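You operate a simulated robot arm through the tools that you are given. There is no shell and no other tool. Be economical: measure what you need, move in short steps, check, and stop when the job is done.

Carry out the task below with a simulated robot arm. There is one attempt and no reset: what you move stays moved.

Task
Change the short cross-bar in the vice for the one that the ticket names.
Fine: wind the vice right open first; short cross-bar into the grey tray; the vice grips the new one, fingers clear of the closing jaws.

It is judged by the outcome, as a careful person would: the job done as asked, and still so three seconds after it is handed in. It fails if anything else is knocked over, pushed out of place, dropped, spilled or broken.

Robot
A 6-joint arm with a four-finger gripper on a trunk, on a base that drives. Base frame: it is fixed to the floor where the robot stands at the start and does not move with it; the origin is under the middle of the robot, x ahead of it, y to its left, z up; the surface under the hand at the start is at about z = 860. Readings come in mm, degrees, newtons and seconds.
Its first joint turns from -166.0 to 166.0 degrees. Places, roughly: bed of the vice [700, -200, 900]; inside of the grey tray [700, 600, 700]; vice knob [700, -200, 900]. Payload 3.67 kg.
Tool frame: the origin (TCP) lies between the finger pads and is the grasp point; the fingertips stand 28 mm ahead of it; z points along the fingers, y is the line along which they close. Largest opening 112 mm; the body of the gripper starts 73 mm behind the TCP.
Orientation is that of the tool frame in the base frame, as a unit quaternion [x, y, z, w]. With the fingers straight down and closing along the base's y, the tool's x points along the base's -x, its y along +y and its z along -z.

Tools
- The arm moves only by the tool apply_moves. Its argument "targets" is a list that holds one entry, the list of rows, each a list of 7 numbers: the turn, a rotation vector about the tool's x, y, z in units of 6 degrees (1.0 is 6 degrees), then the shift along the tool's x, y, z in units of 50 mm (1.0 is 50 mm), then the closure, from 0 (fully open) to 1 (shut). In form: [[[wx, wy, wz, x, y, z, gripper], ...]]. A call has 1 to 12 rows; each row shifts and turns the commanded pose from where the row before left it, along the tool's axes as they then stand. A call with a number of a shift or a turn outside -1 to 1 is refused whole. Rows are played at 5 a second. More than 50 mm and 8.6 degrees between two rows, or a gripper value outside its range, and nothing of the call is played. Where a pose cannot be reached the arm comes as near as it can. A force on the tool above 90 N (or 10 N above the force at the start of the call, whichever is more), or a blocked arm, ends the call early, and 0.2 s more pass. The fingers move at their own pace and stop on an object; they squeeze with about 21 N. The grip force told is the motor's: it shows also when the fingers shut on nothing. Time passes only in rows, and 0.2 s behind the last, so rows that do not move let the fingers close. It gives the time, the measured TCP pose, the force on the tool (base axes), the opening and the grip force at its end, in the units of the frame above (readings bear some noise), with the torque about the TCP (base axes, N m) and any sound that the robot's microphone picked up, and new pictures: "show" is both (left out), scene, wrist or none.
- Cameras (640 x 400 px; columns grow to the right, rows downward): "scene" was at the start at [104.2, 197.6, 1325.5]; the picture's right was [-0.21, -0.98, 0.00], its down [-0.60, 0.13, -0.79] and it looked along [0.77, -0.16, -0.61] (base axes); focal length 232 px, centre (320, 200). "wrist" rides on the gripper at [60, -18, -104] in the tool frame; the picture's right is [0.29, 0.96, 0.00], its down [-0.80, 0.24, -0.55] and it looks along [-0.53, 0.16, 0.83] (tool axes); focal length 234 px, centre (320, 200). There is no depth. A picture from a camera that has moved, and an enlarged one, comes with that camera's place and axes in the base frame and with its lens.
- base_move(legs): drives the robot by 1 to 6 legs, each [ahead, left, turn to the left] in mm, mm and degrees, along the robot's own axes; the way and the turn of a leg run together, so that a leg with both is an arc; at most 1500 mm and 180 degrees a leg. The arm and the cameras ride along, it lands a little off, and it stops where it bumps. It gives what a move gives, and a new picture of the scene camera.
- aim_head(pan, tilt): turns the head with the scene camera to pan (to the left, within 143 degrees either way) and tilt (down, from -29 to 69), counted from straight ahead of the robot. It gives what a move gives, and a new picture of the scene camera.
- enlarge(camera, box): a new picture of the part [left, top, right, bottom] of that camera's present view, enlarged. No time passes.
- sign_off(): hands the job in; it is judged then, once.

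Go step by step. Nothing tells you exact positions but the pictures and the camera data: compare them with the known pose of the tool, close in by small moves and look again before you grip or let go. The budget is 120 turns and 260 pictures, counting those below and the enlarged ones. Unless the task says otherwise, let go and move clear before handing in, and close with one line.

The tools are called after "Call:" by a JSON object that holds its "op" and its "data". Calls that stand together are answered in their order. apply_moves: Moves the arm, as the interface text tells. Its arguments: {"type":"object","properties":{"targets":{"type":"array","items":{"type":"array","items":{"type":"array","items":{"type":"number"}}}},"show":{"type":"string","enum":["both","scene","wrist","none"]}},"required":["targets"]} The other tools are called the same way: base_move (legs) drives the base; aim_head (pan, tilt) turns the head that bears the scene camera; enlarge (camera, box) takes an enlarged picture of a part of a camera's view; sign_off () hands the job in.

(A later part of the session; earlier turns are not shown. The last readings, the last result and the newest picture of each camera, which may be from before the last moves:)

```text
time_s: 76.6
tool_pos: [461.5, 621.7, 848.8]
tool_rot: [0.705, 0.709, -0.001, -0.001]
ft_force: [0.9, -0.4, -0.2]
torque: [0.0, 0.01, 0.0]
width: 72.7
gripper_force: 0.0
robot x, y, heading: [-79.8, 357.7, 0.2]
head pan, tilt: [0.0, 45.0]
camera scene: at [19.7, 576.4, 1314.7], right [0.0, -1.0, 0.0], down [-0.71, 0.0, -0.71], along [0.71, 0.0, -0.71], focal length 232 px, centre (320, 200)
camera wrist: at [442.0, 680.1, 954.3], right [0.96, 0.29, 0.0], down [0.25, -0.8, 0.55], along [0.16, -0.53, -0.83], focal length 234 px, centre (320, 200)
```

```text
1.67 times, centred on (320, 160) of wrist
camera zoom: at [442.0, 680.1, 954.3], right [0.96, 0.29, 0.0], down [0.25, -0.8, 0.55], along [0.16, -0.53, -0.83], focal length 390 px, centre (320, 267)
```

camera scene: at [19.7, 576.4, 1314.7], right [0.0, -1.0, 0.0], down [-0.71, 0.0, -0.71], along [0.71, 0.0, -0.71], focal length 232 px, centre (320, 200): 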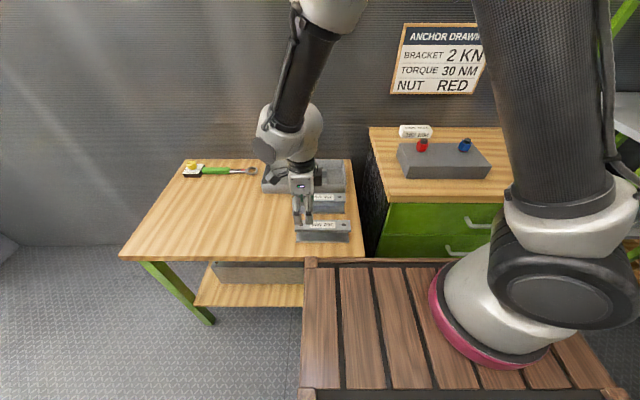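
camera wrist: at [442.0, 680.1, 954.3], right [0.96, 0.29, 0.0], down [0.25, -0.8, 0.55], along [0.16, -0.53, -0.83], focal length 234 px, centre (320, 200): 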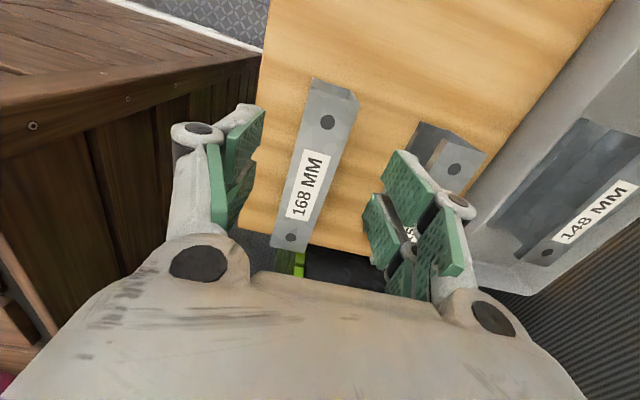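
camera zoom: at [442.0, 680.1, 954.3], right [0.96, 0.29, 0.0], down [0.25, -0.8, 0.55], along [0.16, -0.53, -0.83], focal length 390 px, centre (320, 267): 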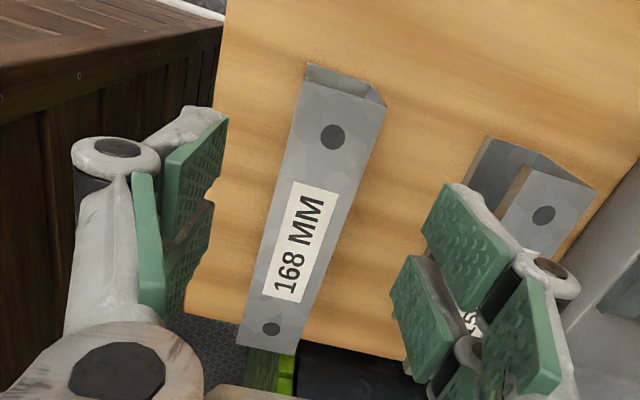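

Centring is good: bar centre line x ≈ 461.5 and left end y ≈ 654. I'll lower and grip.

Call:
{"op": "apply_moves", "data": {"targets": [[[0, 0, 0, 0, 0, 0.9, 0.35], [0, 0, 0, 0, 0, 0.9, 0.35], [0, 0, 0, 0, 0, 0.5, 0.35], [0, 0, 0, 0, 0, 0.1, 0.35], [0, 0, 0, 0, 0, 0, 0.35]]], "show": "wrist"}}

Call:
{"op": "enlarge", "data": {"camera": "scene", "box": [260, 170, 370, 260]}}

```text
time_s: 77.8
tool_pos: [461.4, 622.6, 729.9]
tool_rot: [0.705, 0.709, 0.0, -0.001]
ft_force: [-0.1, 0.3, -0.8]
torque: [0.02, 0.01, 0.02]
width: 72.7
gripper_force: 0.0
robot x, y, heading: [-79.5, 360.3, 0.7]
head pan, tilt: [0.0, 45.0]
camera wrist: at [442.4, 680.8, 834.3], right [0.96, 0.29, 0.0], down [0.25, -0.8, 0.55], along [0.16, -0.53, -0.83], focal length 234 px, centre (320, 200)
```

wrist: 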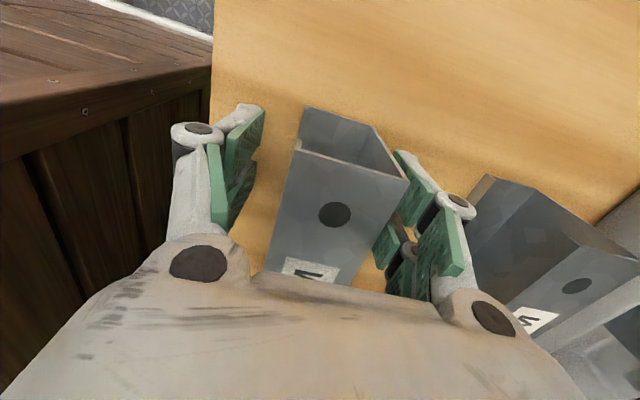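

```text
4.44 times, centred on (315, 215) of scene
camera zoom: at [19.7, 576.4, 1314.7], right [0.0, -1.0, 0.0], down [-0.71, 0.0, -0.71], along [0.71, 0.0, -0.71], focal length 1033 px, centre (342, 133)
```

zoom: 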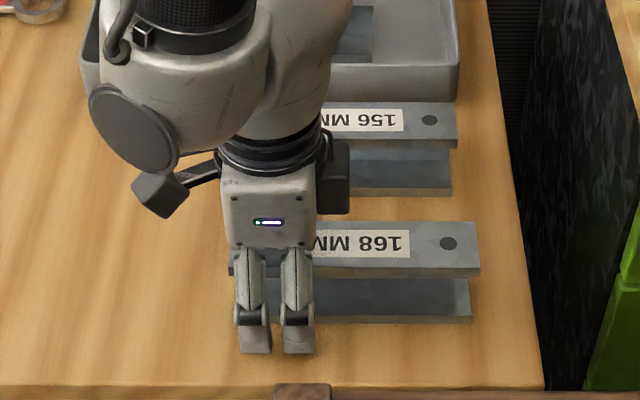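

Call:
{"op": "apply_moves", "data": {"targets": [[[0, 0, 0, 0, 0, 0, 0.8], [0, 0, 0, 0, 0, 0, 1], [0, 0, 0, 0, 0, 0, 1], [0, 0, 0, 0, 0, 0, 1], [0, 0, 0, 0, 0, -0.2, 1], [0, 0, 0, 0, 0, -0.2, 1], [0, 0, 0, 0, 0, 0, 1]]], "show": "wrist"}}

Call:
{"op": "enlarge", "data": {"camera": "scene", "box": [260, 170, 370, 260]}}

```text
time_s: 79.4
tool_pos: [463.1, 620.7, 749.3]
tool_rot: [0.705, 0.709, 0.0, 0.0]
ft_force: [-0.2, -0.1, -1.0]
torque: [0.06, 0.01, 0.01]
width: 39.7
gripper_force: 21.4
robot x, y, heading: [-81.6, 358.2, 0.5]
head pan, tilt: [0.0, 45.0]
camera wrist: at [443.5, 680.3, 854.3], right [0.96, 0.29, 0.0], down [0.25, -0.8, 0.55], along [0.16, -0.53, -0.83], focal length 234 px, centre (320, 200)
```

wrist: 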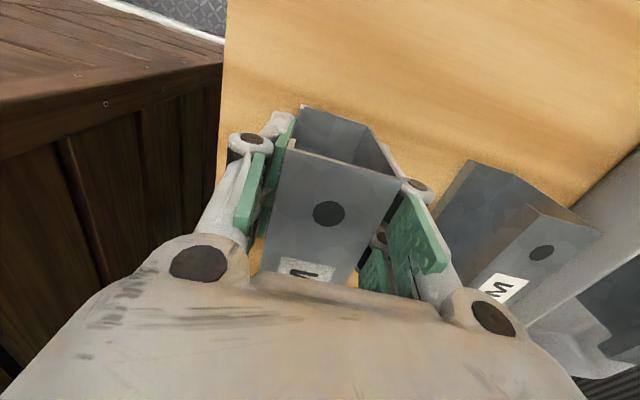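

```text
4.44 times, centred on (315, 215) of scene
camera zoom: at [19.8, 576.4, 1314.7], right [0.0, -1.0, 0.0], down [-0.71, 0.0, -0.71], along [0.71, 0.0, -0.71], focal length 1033 px, centre (342, 133)
```

zoom: 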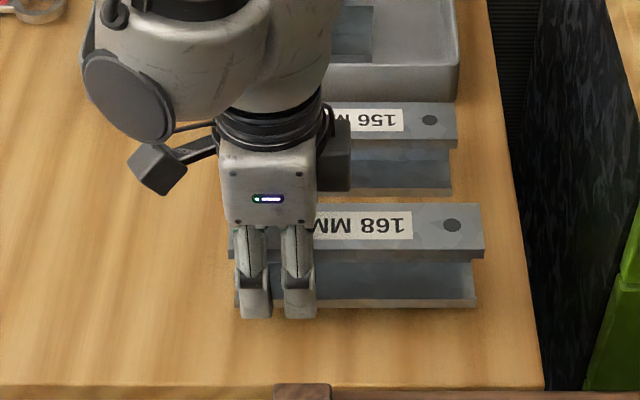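

Lifted level. I'll raise it to z ≈ 1080 and bring the arm to the carrying pose used before, then drive back to the vice.

Call:
{"op": "apply_moves", "data": {"targets": [[[0, 0, 0, 0, 0, -0.95, 1], [0, 0, 0, 0, 0, -0.95, 1], [0, 0, 0, 0, 0, -0.95, 1], [0, 0, 0, 0, 0, -0.95, 1], [0, 0, 0, 0, 0, -0.95, 1], [0, 0, 0, 0, 0, -0.95, 1], [0, 0, 0, 0, 0, -0.92, 1]]], "show": "none"}}

Call:
{"op": "apply_moves", "data": {"targets": [[[0, 0, 0, -0.81, 0.5, 0, 1], [0, 0, 0, -0.81, 0.5, 0, 1], [0, 0, 0, -0.81, 0.5, 0, 1], [0, 0, 0, -0.81, 0.5, 0, 1], [0, 0, 0, -0.81, 0.5, 0, 1], [0, 0, 0, -0.81, 0.5, 0, 1], [0, 0, 0, -0.81, 0.5, 0, 1], [0, 0, 0, -0.81, 0.5, 0, 1], [0, 0, 0, -0.81, 0.5, 0, 1], [0, 0, 0, 0, 0, 0, 1]]], "show": "wrist"}}

Call:
{"op": "base_move", "data": {"legs": [[0, -355, 0], [60, 0, 0]]}}

Call:
{"op": "aim_head", "data": {"pan": -12, "tilt": 37.6}}

```text
time_s: 81.0
tool_pos: [464.3, 618.1, 1079.0]
tool_rot: [0.705, 0.709, 0.0, -0.002]
ft_force: [0.7, 0.6, -1.6]
torque: [0.04, 0.05, -0.01]
width: 39.8
gripper_force: 20.8
robot x, y, heading: [-84.0, 358.5, 0.1]
head pan, tilt: [0.0, 45.0]
```

```text
time_s: 83.2
tool_pos: [685.8, 257.5, 1074.6]
tool_rot: [0.705, 0.709, -0.001, 0.0]
ft_force: [0.2, 0.1, -0.9]
torque: [0.06, -0.02, 0.01]
width: 39.6
gripper_force: 21.2
robot x, y, heading: [-83.4, 358.5, 0.3]
head pan, tilt: [0.0, 45.0]
camera wrist: at [667.9, 315.7, 1180.0], right [0.96, 0.29, 0.0], down [0.25, -0.8, 0.55], along [0.16, -0.53, -0.83], focal length 234 px, centre (320, 200)
```

wrist: 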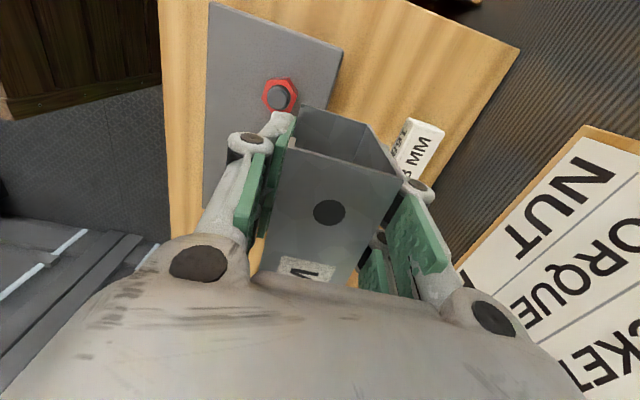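

```text
time_s: 86.1
tool_pos: [746.4, -109.6, 1075.3]
tool_rot: [0.705, 0.709, 0.0, -0.001]
ft_force: [0.2, 1.4, -0.4]
torque: [0.04, 0.0, -0.02]
width: 39.6
gripper_force: 21.1
robot x, y, heading: [-15.4, -5.6, 0.2]
head pan, tilt: [0.0, 45.0]
camera scene: at [80.5, 210.4, 1314.7], right [0.0, -1.0, 0.0], down [-0.71, 0.0, -0.71], along [0.71, 0.0, -0.71], focal length 232 px, centre (320, 200)
```

scene: 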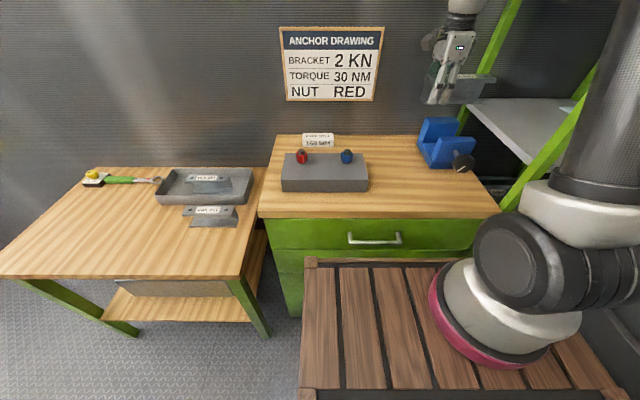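

```text
time_s: 86.8
tool_pos: [746.0, -109.4, 1076.0]
tool_rot: [0.705, 0.709, -0.002, -0.001]
ft_force: [-1.0, -1.5, -1.3]
torque: [0.06, -0.01, 0.03]
width: 39.4
gripper_force: 20.8
robot x, y, heading: [-19.5, -6.6, 0.1]
head pan, tilt: [-12.0, 37.6]
camera scene: at [83.9, 192.5, 1325.6], right [-0.2, -0.98, 0.0], down [-0.6, 0.12, -0.79], along [0.78, -0.16, -0.61], focal length 232 px, centre (320, 200)
```

scene: 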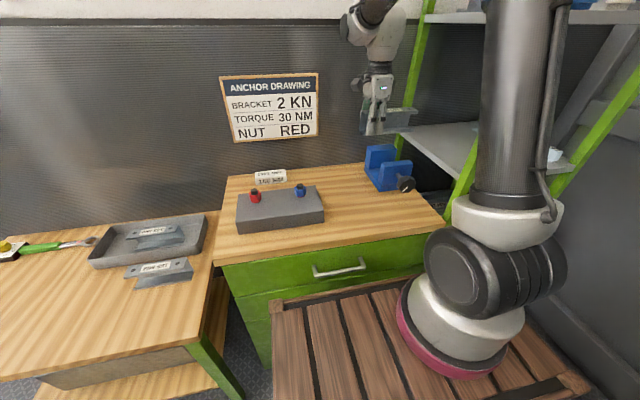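

I'm back above the vice. I'll shift to TCP (750, -102) and lower to just above the jaw tops to check alignment.

Call:
{"op": "apply_moves", "data": {"targets": [[[0, 0, 0, 0.15, 0.08, 0, 1], [0, 0, 0, 0, 0, 0.7, 1], [0, 0, 0, 0, 0, 0.7, 1], [0, 0, 0, 0, 0, 0, 1]]], "show": "wrist"}}

Call:
{"op": "enlarge", "data": {"camera": "scene", "box": [350, 110, 430, 200]}}

Call:
{"op": "enlarge", "data": {"camera": "wrist", "box": [140, 80, 460, 290]}}

```text
time_s: 87.8
tool_pos: [752.6, -99.4, 1003.6]
tool_rot: [0.706, 0.709, -0.001, -0.001]
ft_force: [0.4, -0.4, -1.1]
torque: [0.07, 0.01, -0.01]
width: 39.5
gripper_force: 20.7
robot x, y, heading: [-17.3, -1.2, -0.0]
head pan, tilt: [-12.0, 37.6]
camera wrist: at [733.5, -40.2, 1108.8], right [0.96, 0.29, 0.0], down [0.25, -0.8, 0.55], along [0.16, -0.53, -0.83], focal length 234 px, centre (320, 200)
```

wrist: 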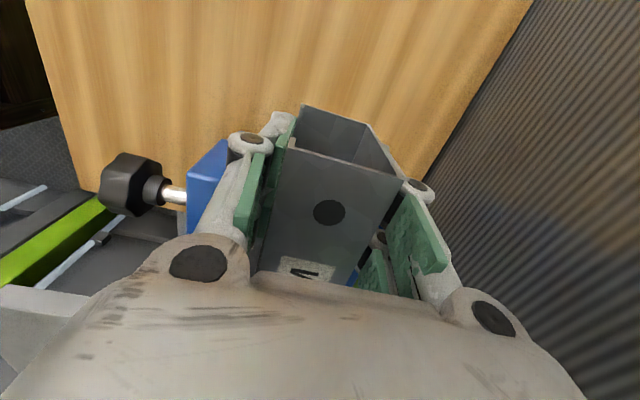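

```text
4.44 times, centred on (390, 155) of scene
camera zoom: at [83.8, 192.4, 1325.6], right [-0.2, -0.98, 0.0], down [-0.6, 0.12, -0.79], along [0.78, -0.16, -0.61], focal length 1033 px, centre (9, 400)
```

zoom: 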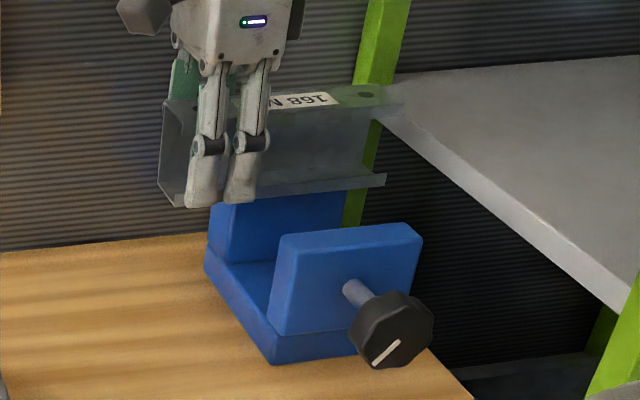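

```text
1.90 times, centred on (300, 185) of wrist
camera zoom: at [733.5, -40.2, 1108.8], right [0.96, 0.29, 0.0], down [0.25, -0.8, 0.55], along [0.16, -0.53, -0.83], focal length 446 px, centre (358, 229)
```

zoom: 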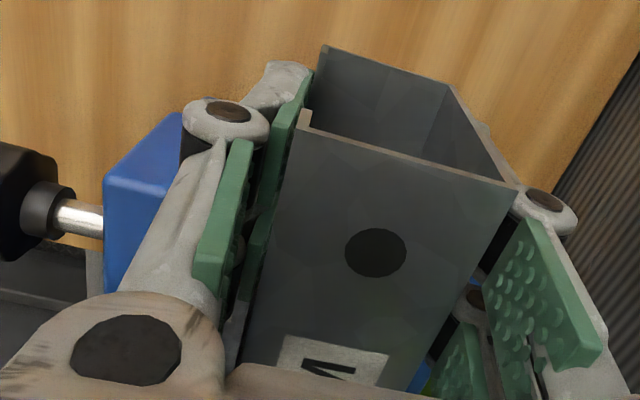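

Clear all round, and the bar's far end stays short of the shelf edge. I'll lower it between the jaws.

Call:
{"op": "apply_moves", "data": {"targets": [[[0, 0, 0, 0, -0.04, 0.4, 1], [0, 0, 0, 0, 0, 0.5, 1], [0, 0, 0, 0, 0, 0.5, 1], [0, 0, 0, 0, 0, 0.2, 1], [0, 0, 0, 0, 0, 0, 1]]], "show": "wrist"}}

Call:
{"op": "enlarge", "data": {"camera": "scene", "box": [350, 110, 430, 200]}}

```text
time_s: 89.0
tool_pos: [749.0, -99.8, 924.2]
tool_rot: [0.705, 0.709, 0.0, 0.0]
ft_force: [0.4, 0.1, -0.9]
torque: [0.11, 0.02, 0.02]
width: 39.8
gripper_force: 20.8
robot x, y, heading: [-15.9, -4.9, 0.5]
head pan, tilt: [-12.0, 37.6]
camera wrist: at [730.5, -41.0, 1029.0], right [0.96, 0.29, 0.0], down [0.25, -0.8, 0.55], along [0.16, -0.53, -0.83], focal length 234 px, centre (320, 200)
```

wrist: 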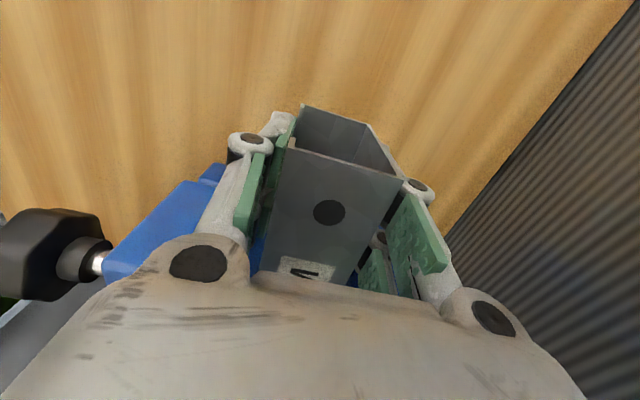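

```text
4.44 times, centred on (390, 155) of scene
camera zoom: at [83.9, 192.4, 1325.6], right [-0.2, -0.98, 0.0], down [-0.6, 0.12, -0.79], along [0.78, -0.16, -0.61], focal length 1033 px, centre (9, 400)
```

zoom: 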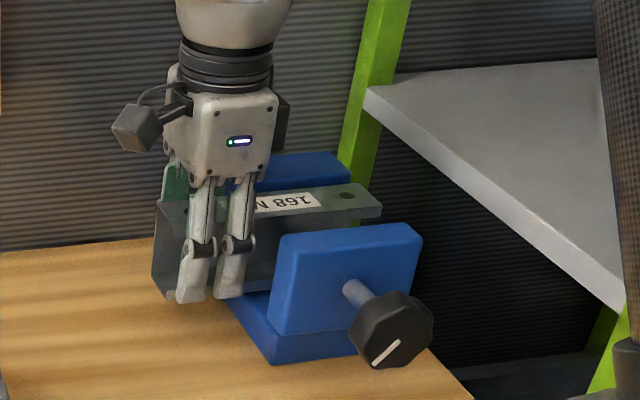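

Call:
{"op": "apply_moves", "data": {"targets": [[[0, 0, 0, 0, 0.12, 0, 1], [0, 0, 0, 0, 0, 0.08, 1], [0, 0, 0, 0, 0, 0.06, 1], [0, 0, 0, 0, 0, 0.04, 1], [0, 0, 0, 0, 0, 0, 1]]], "show": "none"}}

```text
time_s: 90.2
tool_pos: [755.8, -100.1, 916.8]
tool_rot: [0.705, 0.709, 0.0, 0.0]
ft_force: [0.9, -1.7, 13.2]
torque: [-0.47, -0.01, 0.02]
width: 39.5
gripper_force: 21.0
robot x, y, heading: [-23.8, -6.0, 0.3]
head pan, tilt: [-12.0, 37.6]
```

The bar is seated on the bed at 13 N. I'll ease off, open and rise clear.

Call:
{"op": "apply_moves", "data": {"targets": [[[0, 0, 0, 0, 0, -0.02, 1], [0, 0, 0, 0, 0, 0, 0.7], [0, 0, 0, 0, 0, 0, 0.42], [0, 0, 0, 0, 0, 0, 0.42], [0, 0, 0, 0, 0, -0.5, 0.42], [0, 0, 0, 0, 0, -1, 0.42], [0, 0, 0, 0, 0, -1, 0.42], [0, 0, 0, 0, 0, -1, 0.42]]], "show": "both"}}

Call:
{"op": "enlarge", "data": {"camera": "scene", "box": [350, 110, 430, 200]}}

Call:
{"op": "enlarge", "data": {"camera": "wrist", "box": [160, 60, 440, 290]}}

```text
time_s: 92.0
tool_pos: [757.9, -103.5, 1091.6]
tool_rot: [0.706, 0.708, -0.001, -0.002]
ft_force: [1.0, 0.3, 0.0]
torque: [0.0, 0.02, -0.01]
width: 64.9
gripper_force: 0.0
robot x, y, heading: [-18.7, -4.9, 0.3]
head pan, tilt: [-12.0, 37.6]
camera scene: at [84.2, 192.4, 1325.6], right [-0.2, -0.98, 0.0], down [-0.6, 0.12, -0.79], along [0.78, -0.16, -0.61], focal length 232 px, centre (320, 200)
camera wrist: at [738.7, -44.4, 1195.9], right [0.96, 0.29, 0.0], down [0.25, -0.8, 0.55], along [0.16, -0.53, -0.83], focal length 234 px, centre (320, 200)
```

scene: 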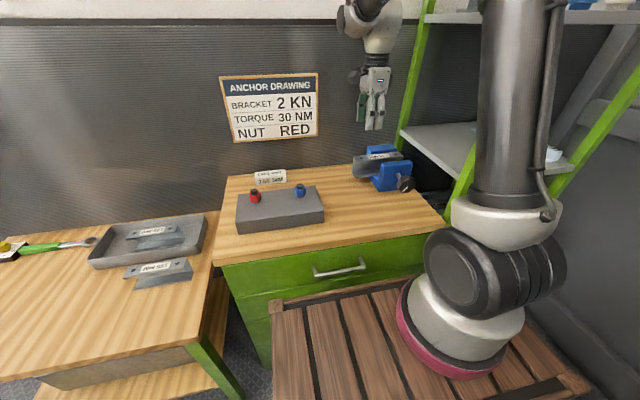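
wrist: 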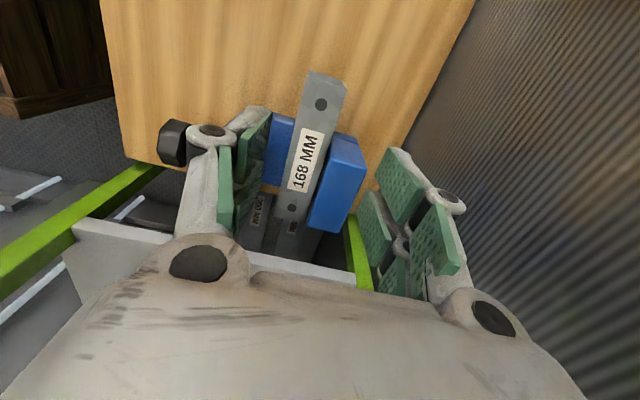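

```text
4.44 times, centred on (390, 155) of scene
camera zoom: at [84.2, 192.4, 1325.6], right [-0.2, -0.98, 0.0], down [-0.6, 0.12, -0.79], along [0.78, -0.16, -0.61], focal length 1033 px, centre (9, 400)
```

zoom: 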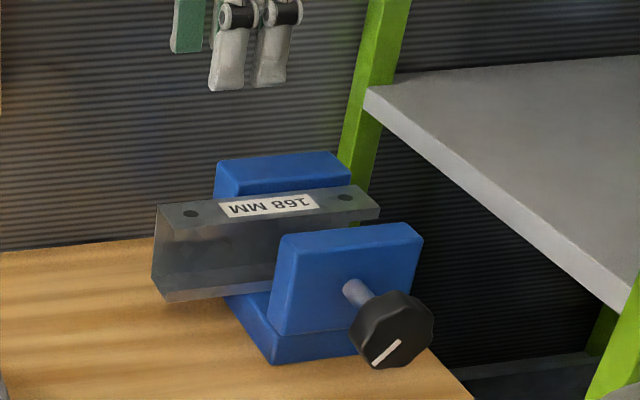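

```text
1.74 times, centred on (300, 175) of wrist
camera zoom: at [738.7, -44.4, 1195.9], right [0.96, 0.29, 0.0], down [0.25, -0.8, 0.55], along [0.16, -0.53, -0.83], focal length 407 px, centre (355, 244)
```

zoom: 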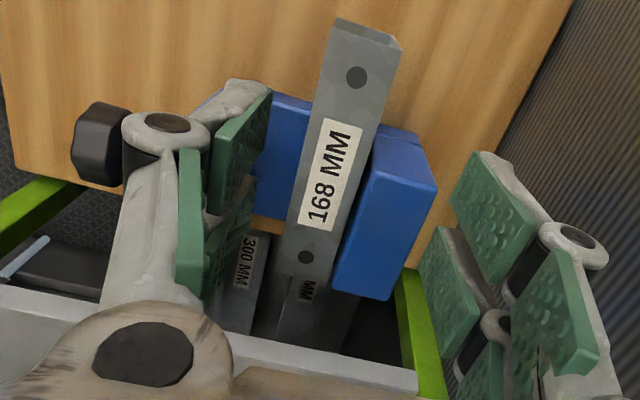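

The 168 bar sits level on the bed between the jaws. To close the vice, I'll lift, drive back and swing the tool horizontal again.

Call:
{"op": "apply_moves", "data": {"targets": [[[0, 0, 0, 0, 0, -0.8, 0.3], [0, 0, 0, -0.8, -0.3, 0, 0.3], [0, 0, 0, -0.8, -0.3, 0, 0.3], [0, 0, 0, 0, 0, 0, 0.3]]], "show": "none"}}

Call:
{"op": "base_move", "data": {"legs": [[-190, 0, 0]]}}

Call:
{"op": "apply_moves", "data": {"targets": [[[0, 0, 1, 0, 0, 0, 0.3], [0, 0, 1, 0, 0, 0, 0.3], [0, 0, 1, 0, 0, 0, 0.3], [0, 0, 1, 0, 0, 0, 0.3], [0, 0, 1, 0, 0, 0, 0.3], [0, 0, 1, 0, 0, 0, 0.3], [0, 0, 1, 0, 0, 0, 0.3], [0, 0, 1, 0, 0, 0, 0.3], [0, 0, 1, 0, 0, 0, 0.3], [0, 0, 1, 0, 0, 0, 0.3]]], "show": "none"}}

Call:
{"op": "apply_moves", "data": {"targets": [[[0, 0, 1, 0, 0, 0, 0.3], [0, 0, 1, 0, 0, 0, 0.3], [0, 0, 1, 0, 0, 0, 0.3], [0, 0, 1, 0, 0, 0, 0.3], [0, 0, 0.9, 0, 0, 0, 0.3], [0, 1, 0, 0, 0, 0, 0.3], [0, 1, 0, 0, 0, 0, 0.3], [0, 1, 0, 0, 0, 0, 0.3], [0, 1, 0, 0, 0, 0, 0.3], [0, 1, 0, 0, 0, 0, 0.3], [0, 1, 0, 0, 0, 0, 0.3], [0, 1, 0, 0, 0, 0, 0.3]]], "show": "none"}}

Call:
{"op": "apply_moves", "data": {"targets": [[[0, 1, 0, 0, 0, 0, 0.3], [0, 1, 0, 0, 0, 0, 0.3], [0, 1, 0, 0, 0, 0, 0.3], [0, 1, 0, 0, 0, 0, 0.3], [0, 1, 0, 0, 0, 0, 0.3], [0, 1, 0, 0, 0, 0, 0.3], [0, 1, 0, 0, 0, 0, 0.3], [0, 1, 0, 0, 0, 0, 0.3], [0, 0, 0, 0, 0, 0, 0.3]]], "show": "both"}}

```text
time_s: 93.0
tool_pos: [725.9, -182.0, 1130.1]
tool_rot: [0.706, 0.709, 0.0, -0.001]
ft_force: [-0.4, -0.2, 0.8]
torque: [0.02, 0.0, 0.01]
width: 78.4
gripper_force: 0.0
robot x, y, heading: [-19.5, -5.7, 0.2]
head pan, tilt: [-12.0, 37.6]
```

```text
time_s: 94.6
tool_pos: [535.5, -181.4, 1130.3]
tool_rot: [0.704, 0.711, 0.0, 0.0]
ft_force: [0.8, 0.2, 0.5]
torque: [0.01, 0.0, -0.03]
width: 78.3
gripper_force: 0.0
robot x, y, heading: [-212.3, -3.3, 0.6]
head pan, tilt: [-12.0, 37.6]
camera scene: at [-107.7, 191.7, 1325.6], right [-0.2, -0.98, 0.0], down [-0.6, 0.12, -0.79], along [0.78, -0.16, -0.61], focal length 232 px, centre (320, 200)
```

scene: 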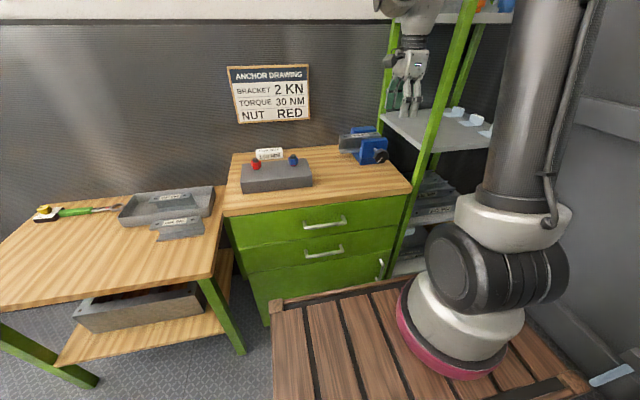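

```text
time_s: 96.8
tool_pos: [534.7, -181.7, 1131.1]
tool_rot: [0.965, 0.262, -0.001, 0.0]
ft_force: [0.0, 0.5, 1.0]
torque: [0.0, 0.01, -0.02]
width: 78.5
gripper_force: 0.0
robot x, y, heading: [-209.5, -7.0, 0.5]
head pan, tilt: [-12.0, 37.6]
```

```text
time_s: 99.4
tool_pos: [534.3, -197.8, 1130.5]
tool_rot: [0.933, 0.009, 0.359, -0.002]
ft_force: [0.4, -0.1, 0.1]
torque: [-0.02, -0.02, -0.05]
width: 78.6
gripper_force: 0.0
out of reach, approached as far as the arm can: row 5
robot x, y, heading: [-210.3, -7.7, 0.2]
head pan, tilt: [-12.0, 37.6]
```

```text
time_s: 101.4
tool_pos: [533.5, -198.1, 1130.7]
tool_rot: [0.707, 0.006, 0.708, -0.007]
ft_force: [0.7, -0.5, 0.2]
torque: [0.02, -0.01, 0.04]
width: 78.3
gripper_force: 0.1
robot x, y, heading: [-210.5, -7.9, 0.3]
head pan, tilt: [-12.0, 37.6]
camera scene: at [-107.7, 191.7, 1325.6], right [-0.2, -0.98, 0.0], down [-0.6, 0.12, -0.79], along [0.78, -0.16, -0.61], focal length 232 px, centre (320, 200)
camera wrist: at [428.4, -183.2, 1191.1], right [0.02, -0.96, 0.29], down [-0.55, -0.25, -0.8], along [0.83, -0.14, -0.53], focal length 234 px, centre (320, 200)
```

scene: 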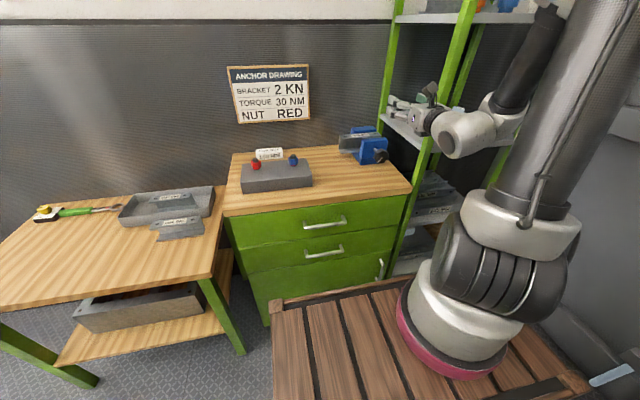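
wrist: 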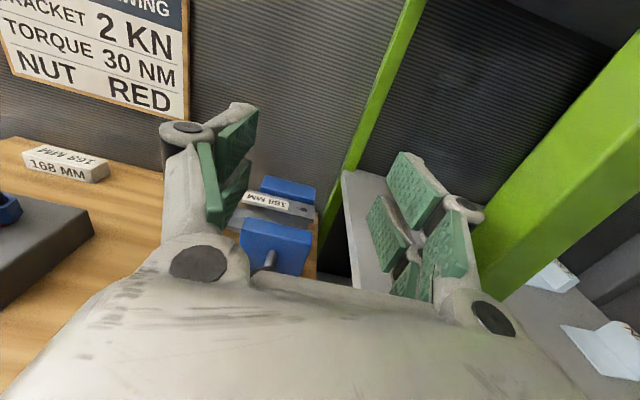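

Call:
{"op": "apply_moves", "data": {"targets": [[[0.17, 0, 0, -0.95, -0.24, 0, 0.4], [0, 0, 0, -1, 0, 0, 0.4], [0, 0, 0, -1, 0, 0, 0.4], [0, 0, 0, -1, 0, 0, 0.4], [0, 0, -1, 0, 0, 0, 0.4], [0, 0, -1, 0, 0, 0, 0.4], [0, 0, -1, 0, 0, 0, 0.4], [0, 0, -1, 0, 0, 0, 0.4], [0, 0, -1, 0, 0, 0, 0.4], [0, 0, -1, 0, 0, 0, 0.4], [0, 0, -1, 0, 0, 0, 0.4]]], "show": "none"}}

Call:
{"op": "apply_moves", "data": {"targets": [[[0, 0, -1, 0, 0, 0, 0.4], [0, 0, -1, 0, 0, 0, 0.4], [0, 0, -1, 0, 0, 0, 0.4], [0, 0, -1, 0, 0, 0, 0.4], [0, 0, -1, 0, 0, 0, 0.4], [0, 0, -1, 0, 0, 0, 0.4], [0, 0, -1, 0, 0, 0, 0.4], [0, 0, -1, 0, 0, 0, 0.4], [0, 0, -1, 0, 0, 0, 0.4], [0, 0, -1, 0, 0, 0, 0.4], [0, 0, 0, 0, 0, 0, 0.4]]], "show": "both"}}

Call:
{"op": "enlarge", "data": {"camera": "wrist", "box": [200, 60, 440, 260]}}

Call:
{"op": "enlarge", "data": {"camera": "scene", "box": [335, 115, 425, 175]}}

```text
time_s: 103.8
tool_pos: [533.6, -186.9, 934.0]
tool_rot: [0.656, 0.267, 0.664, 0.242]
ft_force: [0.5, 0.0, -0.4]
torque: [0.02, 0.01, 0.01]
width: 67.0
gripper_force: 0.0
robot x, y, heading: [-206.6, -10.2, 0.6]
head pan, tilt: [-12.0, 37.6]
```

```text
time_s: 106.2
tool_pos: [533.3, -187.1, 932.4]
tool_rot: [0.436, 0.557, 0.455, 0.541]
ft_force: [-0.2, -0.2, 0.1]
torque: [0.02, 0.0, 0.01]
width: 67.1
gripper_force: 0.1
robot x, y, heading: [-209.4, -6.5, 0.4]
head pan, tilt: [-12.0, 37.6]
camera scene: at [-107.7, 191.7, 1325.6], right [-0.2, -0.98, 0.0], down [-0.6, 0.12, -0.79], along [0.78, -0.16, -0.61], focal length 232 px, centre (320, 200)
camera wrist: at [426.0, -137.0, 903.2], right [-0.02, 0.48, 0.88], down [-0.53, -0.75, 0.4], along [0.85, -0.45, 0.27], focal length 234 px, centre (320, 200)
```

scene: 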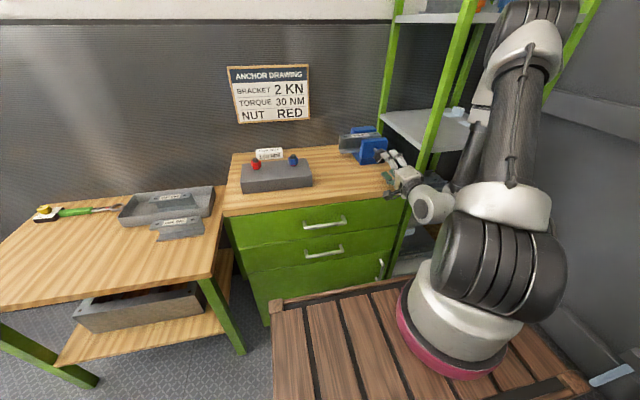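
wrist: 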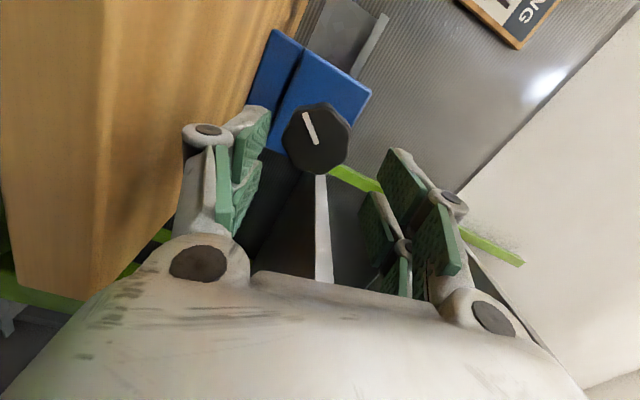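

```text
2.00 times, centred on (320, 160) of wrist
camera zoom: at [426.0, -137.0, 903.2], right [-0.02, 0.48, 0.88], down [-0.53, -0.75, 0.4], along [0.85, -0.45, 0.27], focal length 468 px, centre (320, 280)
```

zoom: 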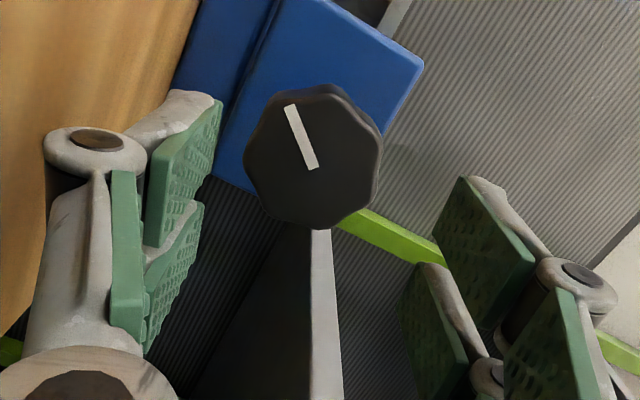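

```text
6.67 times, centred on (380, 145) of scene
camera zoom: at [-107.7, 191.7, 1325.6], right [-0.2, -0.98, 0.0], down [-0.6, 0.12, -0.79], along [0.78, -0.16, -0.61], focal length 1549 px, centre (-80, 567)
```

zoom: 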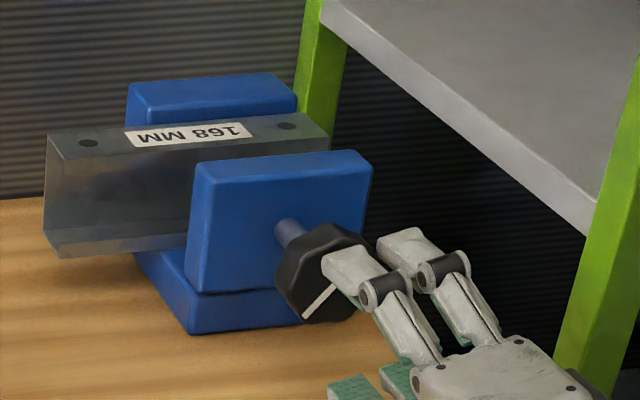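

Aligned with the knob. I'll move in, close on it and start winding clockwise.

Call:
{"op": "apply_moves", "data": {"targets": [[[0, 0, 0, 0, 0, 0.65, 0.4], [0, 0, 0, 0, 0, 0.65, 0.4], [0, 0, 0, 0, 0, 0, 1], [0, 0, 0, 0, 0, 0, 1], [0, 0, 0, 0, 0, 0, 1]]], "show": "wrist"}}

Call:
{"op": "apply_moves", "data": {"targets": [[[0, 0, 1, 0, 0, 0.013, 1], [0, 0, 1, 0, 0, 0.013, 1], [0, 0, 1, 0, 0, 0.013, 1], [0, 0, 1, 0, 0, 0.013, 1], [0, 0, 1, 0, 0, 0.013, 1], [0, 0, 1, 0, 0, 0.013, 1], [0, 0, 1, 0, 0, 0.013, 1], [0, 0, 1, 0, 0, 0.013, 1]]], "show": "wrist"}}

Call:
{"op": "enlarge", "data": {"camera": "scene", "box": [335, 115, 425, 175]}}

```text
time_s: 107.4
tool_pos: [598.2, -187.8, 930.5]
tool_rot: [0.437, 0.558, 0.454, 0.54]
ft_force: [-8.8, -4.2, -20.9]
torque: [-0.02, 0.78, -0.24]
width: 50.8
gripper_force: 45.3
robot x, y, heading: [-206.4, -7.7, 0.6]
head pan, tilt: [-12.0, 37.6]
camera wrist: at [491.5, -137.2, 902.3], right [-0.01, 0.48, 0.88], down [-0.53, -0.75, 0.4], along [0.85, -0.46, 0.26], focal length 234 px, centre (320, 200)
```

wrist: 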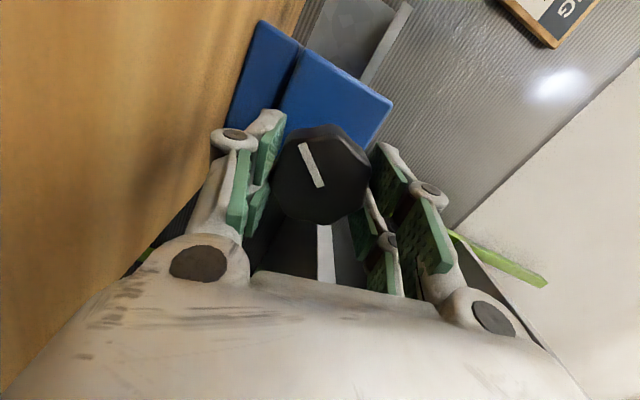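

```text
time_s: 109.2
tool_pos: [605.9, -185.6, 930.7]
tool_rot: [0.625, 0.332, 0.635, 0.309]
ft_force: [29.7, -21.0, -29.8]
torque: [-0.32, -0.28, -0.76]
width: 50.2
gripper_force: 44.6
robot x, y, heading: [-210.4, -7.0, 0.2]
head pan, tilt: [-12.0, 37.6]
camera wrist: at [498.8, -131.5, 952.2], right [0.01, -0.33, 0.94], down [-0.53, -0.8, -0.27], along [0.85, -0.49, -0.19], focal length 234 px, centre (320, 200)
```

wrist: 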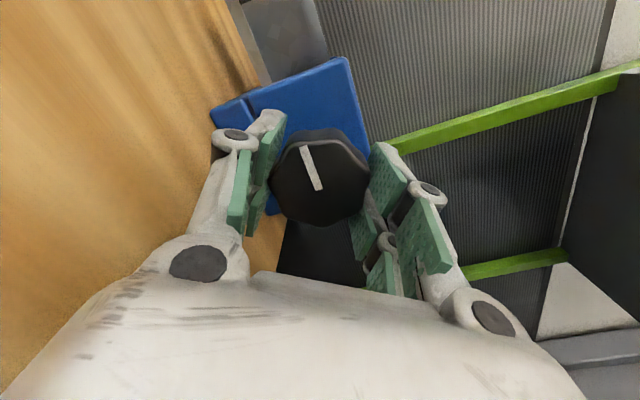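

```text
6.67 times, centred on (380, 145) of scene
camera zoom: at [-105.4, 190.6, 1325.6], right [-0.2, -0.98, 0.0], down [-0.6, 0.12, -0.79], along [0.78, -0.16, -0.61], focal length 1549 px, centre (-80, 567)
```

zoom: 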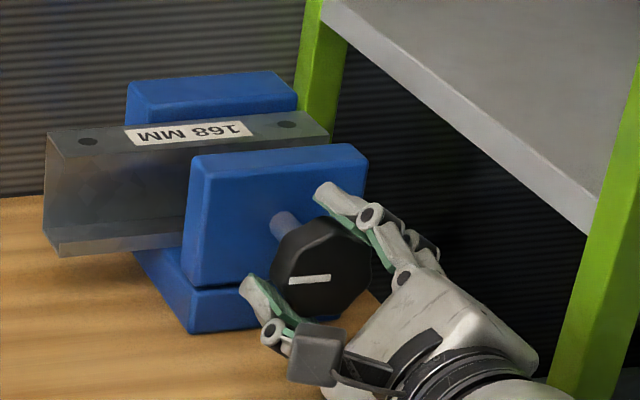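

It's closing. I'll continue the stroke, following slightly faster.

Call:
{"op": "apply_moves", "data": {"targets": [[[0, 0, 1, 0, 0, 0.03, 1], [0, 0, 1, 0, 0, 0.03, 1], [0, 0, 1, 0, 0, 0.015, 1], [0, 0, 1, 0, 0, 0.015, 1], [0, 0, 1, 0, 0, 0.015, 1], [0, 0, 1, 0, 0, 0.015, 1], [0, 0, 1, 0, 0, 0.015, 1], [0, 0, 1, 0, 0, 0.015, 1], [0, 0, 1, 0, 0, 0.015, 1], [0, 0, 1, 0, 0, 0.015, 1], [0, 0, 1, 0, 0, 0.015, 1], [0, 0, 1, 0, 0, 0.015, 1]]], "show": "none"}}

Call:
{"op": "apply_moves", "data": {"targets": [[[0, 0, 1, 0, 0, 0.014, 1], [0, 0, 1, 0, 0, 0.014, 1], [0, 0, 1, 0, 0, 0.014, 1], [0, 0, 1, 0, 0, 0.014, 1], [0, 0, 1, 0, 0, 0.014, 1], [0, 0, 1, 0, 0, 0.014, 1], [0, 0, 1, 0, 0, 0.014, 1], [0, 0, 1, 0, 0, 0.014, 1]]], "show": "wrist"}}

Call:
{"op": "enlarge", "data": {"camera": "scene", "box": [335, 115, 425, 175]}}

```text
time_s: 111.8
tool_pos: [614.9, -185.6, 930.4]
tool_rot: [0.701, -0.101, 0.695, -0.122]
ft_force: [-9.1, -32.5, -30.3]
torque: [-0.06, 0.1, -1.35]
width: 50.6
gripper_force: 44.7
robot x, y, heading: [-212.1, -2.7, 0.3]
head pan, tilt: [-12.0, 37.6]
```

```text
time_s: 113.6
tool_pos: [621.8, -187.2, 929.7]
tool_rot: [0.6, -0.377, 0.585, -0.394]
ft_force: [29.1, -32.4, -31.8]
torque: [-0.35, 0.05, -0.74]
width: 50.2
gripper_force: 45.0
robot x, y, heading: [-209.7, -5.8, 0.3]
head pan, tilt: [-12.0, 37.6]
camera wrist: at [519.6, -238.0, 972.5], right [0.02, -0.65, -0.76], down [-0.58, 0.61, -0.54], along [0.82, 0.45, -0.36], focal length 234 px, centre (320, 200)
```

wrist: 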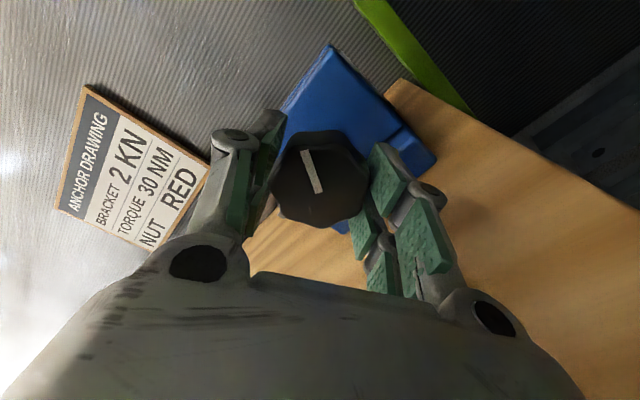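

```text
6.67 times, centred on (380, 145) of scene
camera zoom: at [-105.3, 190.2, 1325.6], right [-0.2, -0.98, 0.0], down [-0.6, 0.12, -0.79], along [0.78, -0.16, -0.61], focal length 1549 px, centre (-80, 567)
```

zoom: 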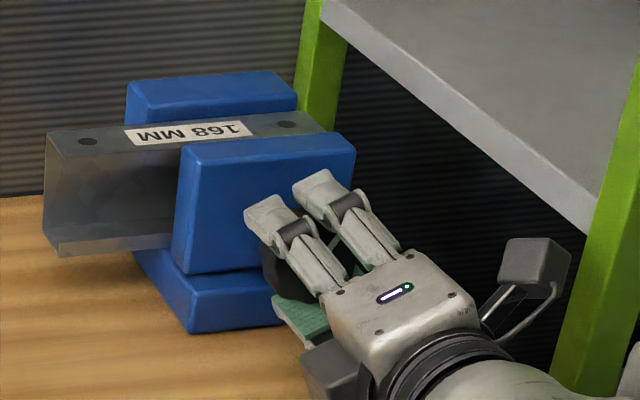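

Call:
{"op": "apply_moves", "data": {"targets": [[[0, 0, 0, 0, 0, 0.05, 0.4], [0, 0, 0, 0, 0, 0, 0.4], [0, 0, -1, 0, 0, 0, 0.4], [0, 0, -1, 0, 0, 0, 0.4], [0, 0, -1, 0, 0, 0, 0.4], [0, 0, -1, 0, 0, 0, 0.4], [0, 0, -1, 0, 0, 0, 0.4], [0, 0, -1, 0, 0, 0, 0.4], [0, 0, -1, 0, 0, 0, 0.4], [0, 0, -1, 0, 0, 0, 0.4], [0, 0, -1, 0, 0, 0, 0.4]]], "show": "none"}}

Call:
{"op": "apply_moves", "data": {"targets": [[[0, 0, -1, 0, 0, 0, 0.4], [0, 0, -1, 0, 0, 0, 0.4], [0, 0, -1, 0, 0, 0, 0.4], [0, 0, -1, 0, 0, 0, 0.4], [0, 0, -1, 0, 0, 0, 0.4], [0, 0, -1, 0, 0, 0, 0.4], [0, 0, -1, 0, 0, 0, 0.4], [0, 0, -1, 0, 0, 0, 0.4], [0, 0, -1, 0, 0, 0, 0.4], [0, 0, -1, 0, 0, 0, 0.4], [0, 0, -1, 0, 0, 0, 0.4], [0, 0, -1, 0, 0, 0, 0.4]]], "show": "none"}}

Call:
{"op": "apply_moves", "data": {"targets": [[[0, 0, -1, 0, 0, 0, 0.4], [0, 0, -1, 0, 0, 0, 0.4], [0, 0, -1, 0, 0, 0, 0.4], [0, 0, -1, 0, 0, 0, 0.4], [0, 0, -1, 0, 0, 0, 0.4], [0, 0, 0, 0, 0, 0, 0.4], [0, 0, 0, 0, 0, 0, 0.4]]], "show": "wrist"}}

Call:
{"op": "enlarge", "data": {"camera": "wrist", "box": [200, 60, 440, 260]}}

```text
time_s: 116.0
tool_pos: [622.0, -183.0, 931.4]
tool_rot: [0.705, -0.061, 0.701, -0.086]
ft_force: [0.3, 0.0, 0.7]
torque: [0.0, 0.0, 0.03]
width: 67.1
gripper_force: 0.0
robot x, y, heading: [-208.6, -6.6, 0.4]
head pan, tilt: [-12.0, 37.6]
```

```text
time_s: 118.6
tool_pos: [621.6, -184.0, 932.2]
tool_rot: [0.606, 0.365, 0.618, 0.343]
ft_force: [-0.1, 0.3, 1.0]
torque: [0.0, -0.03, -0.03]
width: 67.2
gripper_force: 0.1
robot x, y, heading: [-210.0, -4.6, 0.6]
head pan, tilt: [-12.0, 37.6]
```

```text
time_s: 120.2
tool_pos: [623.7, -184.3, 932.5]
tool_rot: [0.491, 0.51, 0.509, 0.49]
ft_force: [0.5, 0.1, 0.7]
torque: [0.0, 0.01, -0.03]
width: 67.1
gripper_force: 0.1
robot x, y, heading: [-211.3, -7.9, 0.3]
head pan, tilt: [-12.0, 37.6]
camera wrist: at [516.3, -129.3, 915.3], right [-0.01, 0.29, 0.96], down [-0.52, -0.82, 0.24], along [0.85, -0.5, 0.16], focal length 234 px, centre (320, 200)
```

wrist: 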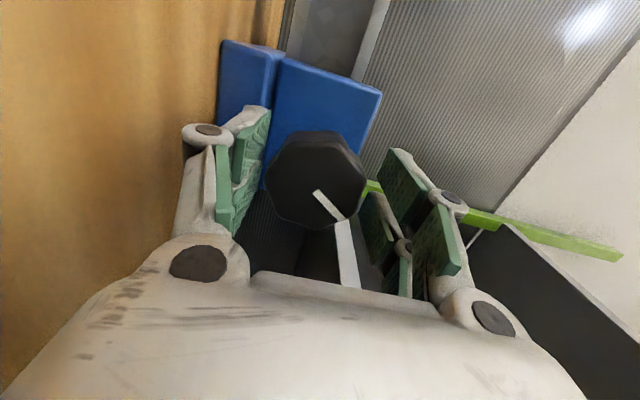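

```text
2.00 times, centred on (320, 160) of wrist
camera zoom: at [516.3, -129.3, 915.3], right [-0.01, 0.29, 0.96], down [-0.52, -0.82, 0.24], along [0.85, -0.5, 0.16], focal length 468 px, centre (320, 280)
```

zoom: 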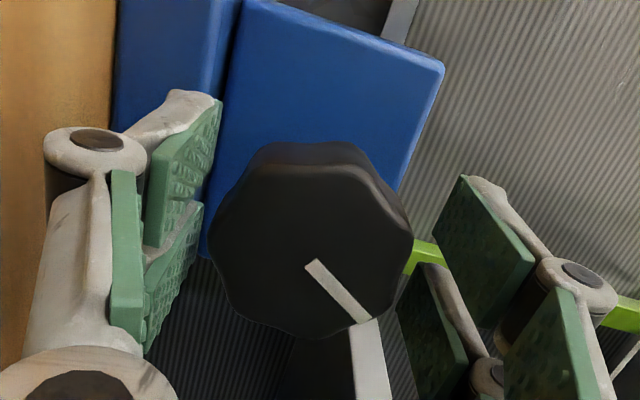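

I'll correct the centring by 2–3 mm, regrip and wind on.

Call:
{"op": "apply_moves", "data": {"targets": [[[0, 0, 0, -0.05, -0.04, 0.02, 0.4], [0, 0, 0, 0, 0, 0, 1], [0, 0, 0, 0, 0, 0, 1], [0, 0, 0, 0, 0, 0, 1]]], "show": "none"}}

Call:
{"op": "apply_moves", "data": {"targets": [[[0, 0, 1, 0, 0, 0.015, 1], [0, 0, 1, 0, 0, 0.015, 1], [0, 0, 1, 0, 0, 0.015, 1], [0, 0, 1, 0, 0, 0.015, 1], [0, 0, 1, 0, 0, 0.015, 1], [0, 0, 1, 0, 0, 0.015, 1], [0, 0, 1, 0, 0, 0.015, 1], [0, 0, 1, 0, 0, 0.015, 1], [0, 0, 1, 0, 0, 0.015, 1], [0, 0, 1, 0, 0, 0.015, 1], [0, 0, 1, 0, 0, 0.015, 1], [0, 0, 1, 0, 0, 0.015, 1]]], "show": "none"}}

Call:
{"op": "apply_moves", "data": {"targets": [[[0, 0, 1, 0, 0, 0.015, 1], [0, 0, 1, 0, 0, 0.015, 1], [0, 0, 1, 0, 0, 0.015, 1], [0, 0, 1, 0, 0, 0.015, 1], [0, 0, 1, 0, 0, 0.015, 1], [0, 0, 1, 0, 0, 0.015, 1], [0, 0, 1, 0, 0, 0.015, 1]]], "show": "wrist"}}

Call:
{"op": "enlarge", "data": {"camera": "scene", "box": [335, 115, 425, 175]}}

```text
time_s: 121.2
tool_pos: [624.8, -187.6, 929.2]
tool_rot: [0.491, 0.509, 0.509, 0.49]
ft_force: [1.5, 0.9, -0.7]
torque: [0.01, -0.13, 0.1]
width: 50.0
gripper_force: 45.1
robot x, y, heading: [-207.6, -7.9, -0.1]
head pan, tilt: [-12.0, 37.6]
```

```text
time_s: 123.8
tool_pos: [633.1, -185.6, 930.6]
tool_rot: [0.697, 0.123, 0.699, 0.098]
ft_force: [-7.9, -6.8, -8.0]
torque: [-0.04, -0.83, -0.98]
width: 50.4
gripper_force: 44.9
robot x, y, heading: [-209.0, -4.4, 0.0]
head pan, tilt: [-12.0, 37.6]
```

```text
time_s: 125.4
tool_pos: [638.5, -186.0, 930.3]
tool_rot: [0.694, -0.135, 0.688, -0.16]
ft_force: [16.5, -5.8, -9.1]
torque: [-0.26, 0.07, -0.68]
width: 50.5
gripper_force: 44.9
robot x, y, heading: [-211.9, -8.0, 0.5]
head pan, tilt: [-12.0, 37.6]
camera wrist: at [535.2, -198.6, 993.1], right [0.04, -0.99, -0.13], down [-0.56, 0.09, -0.82], along [0.83, 0.1, -0.55], focal length 234 px, centre (320, 200)
```

wrist: 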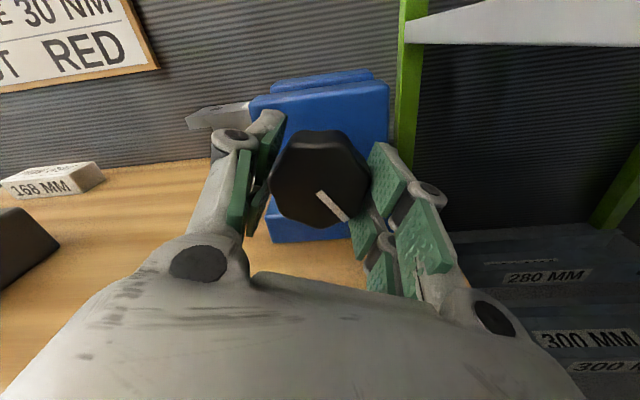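

```text
6.67 times, centred on (380, 145) of scene
camera zoom: at [-106.6, 191.4, 1325.6], right [-0.2, -0.98, 0.0], down [-0.6, 0.12, -0.79], along [0.78, -0.16, -0.61], focal length 1549 px, centre (-80, 567)
```

zoom: 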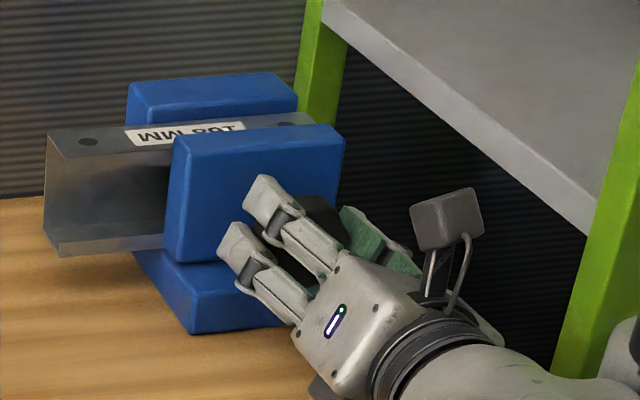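

The jaw is nearly back to its clamped position. I'll keep winding until the knob stalls in the fingers.

Call:
{"op": "apply_moves", "data": {"targets": [[[0, 0, 1, 0, 0, 0.018, 1], [0, 0, 1, 0, 0, 0.015, 1], [0, 0, 1, 0, 0, 0.015, 1], [0, 0, 1, 0, 0, 0.015, 1], [0, 0, 1, 0, 0, 0.015, 1], [0, 0, 1, 0, 0, 0.01, 1]]], "show": "wrist"}}

Call:
{"op": "enlarge", "data": {"camera": "scene", "box": [335, 115, 425, 175]}}

```text
time_s: 126.8
tool_pos: [642.1, -185.6, 929.7]
tool_rot: [0.619, -0.343, 0.606, -0.364]
ft_force: [-1.7, -13.7, 5.8]
torque: [-1.37, -0.15, -0.76]
width: 50.2
gripper_force: 45.2
robot x, y, heading: [-209.9, -6.4, 0.6]
head pan, tilt: [-12.0, 37.6]
camera wrist: at [539.9, -233.4, 976.4], right [0.02, -0.73, -0.69], down [-0.58, 0.55, -0.6], along [0.82, 0.41, -0.4], focal length 234 px, centre (320, 200)
```

wrist: 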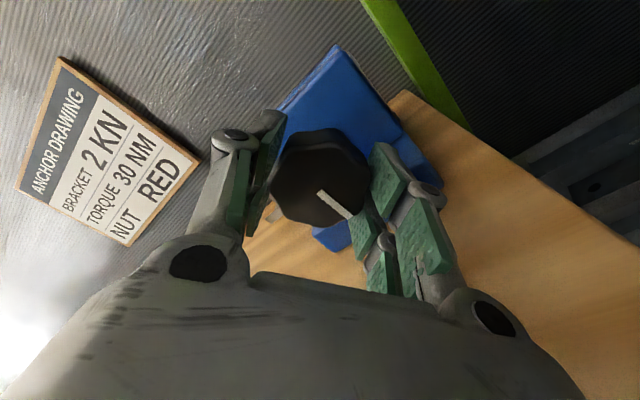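

```text
6.67 times, centred on (380, 145) of scene
camera zoom: at [-108.1, 191.2, 1325.7], right [-0.2, -0.98, 0.0], down [-0.6, 0.12, -0.79], along [0.78, -0.16, -0.61], focal length 1549 px, centre (-80, 567)
```

zoom: 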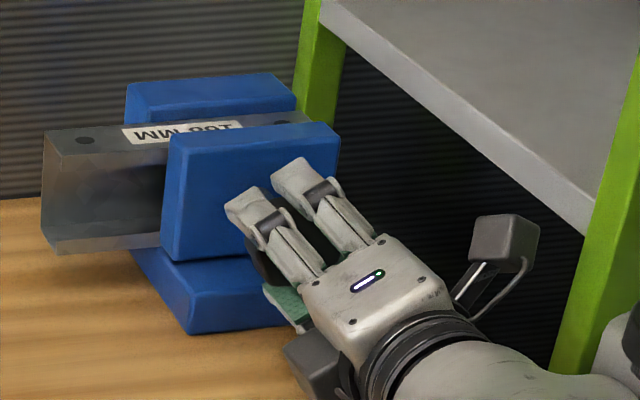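

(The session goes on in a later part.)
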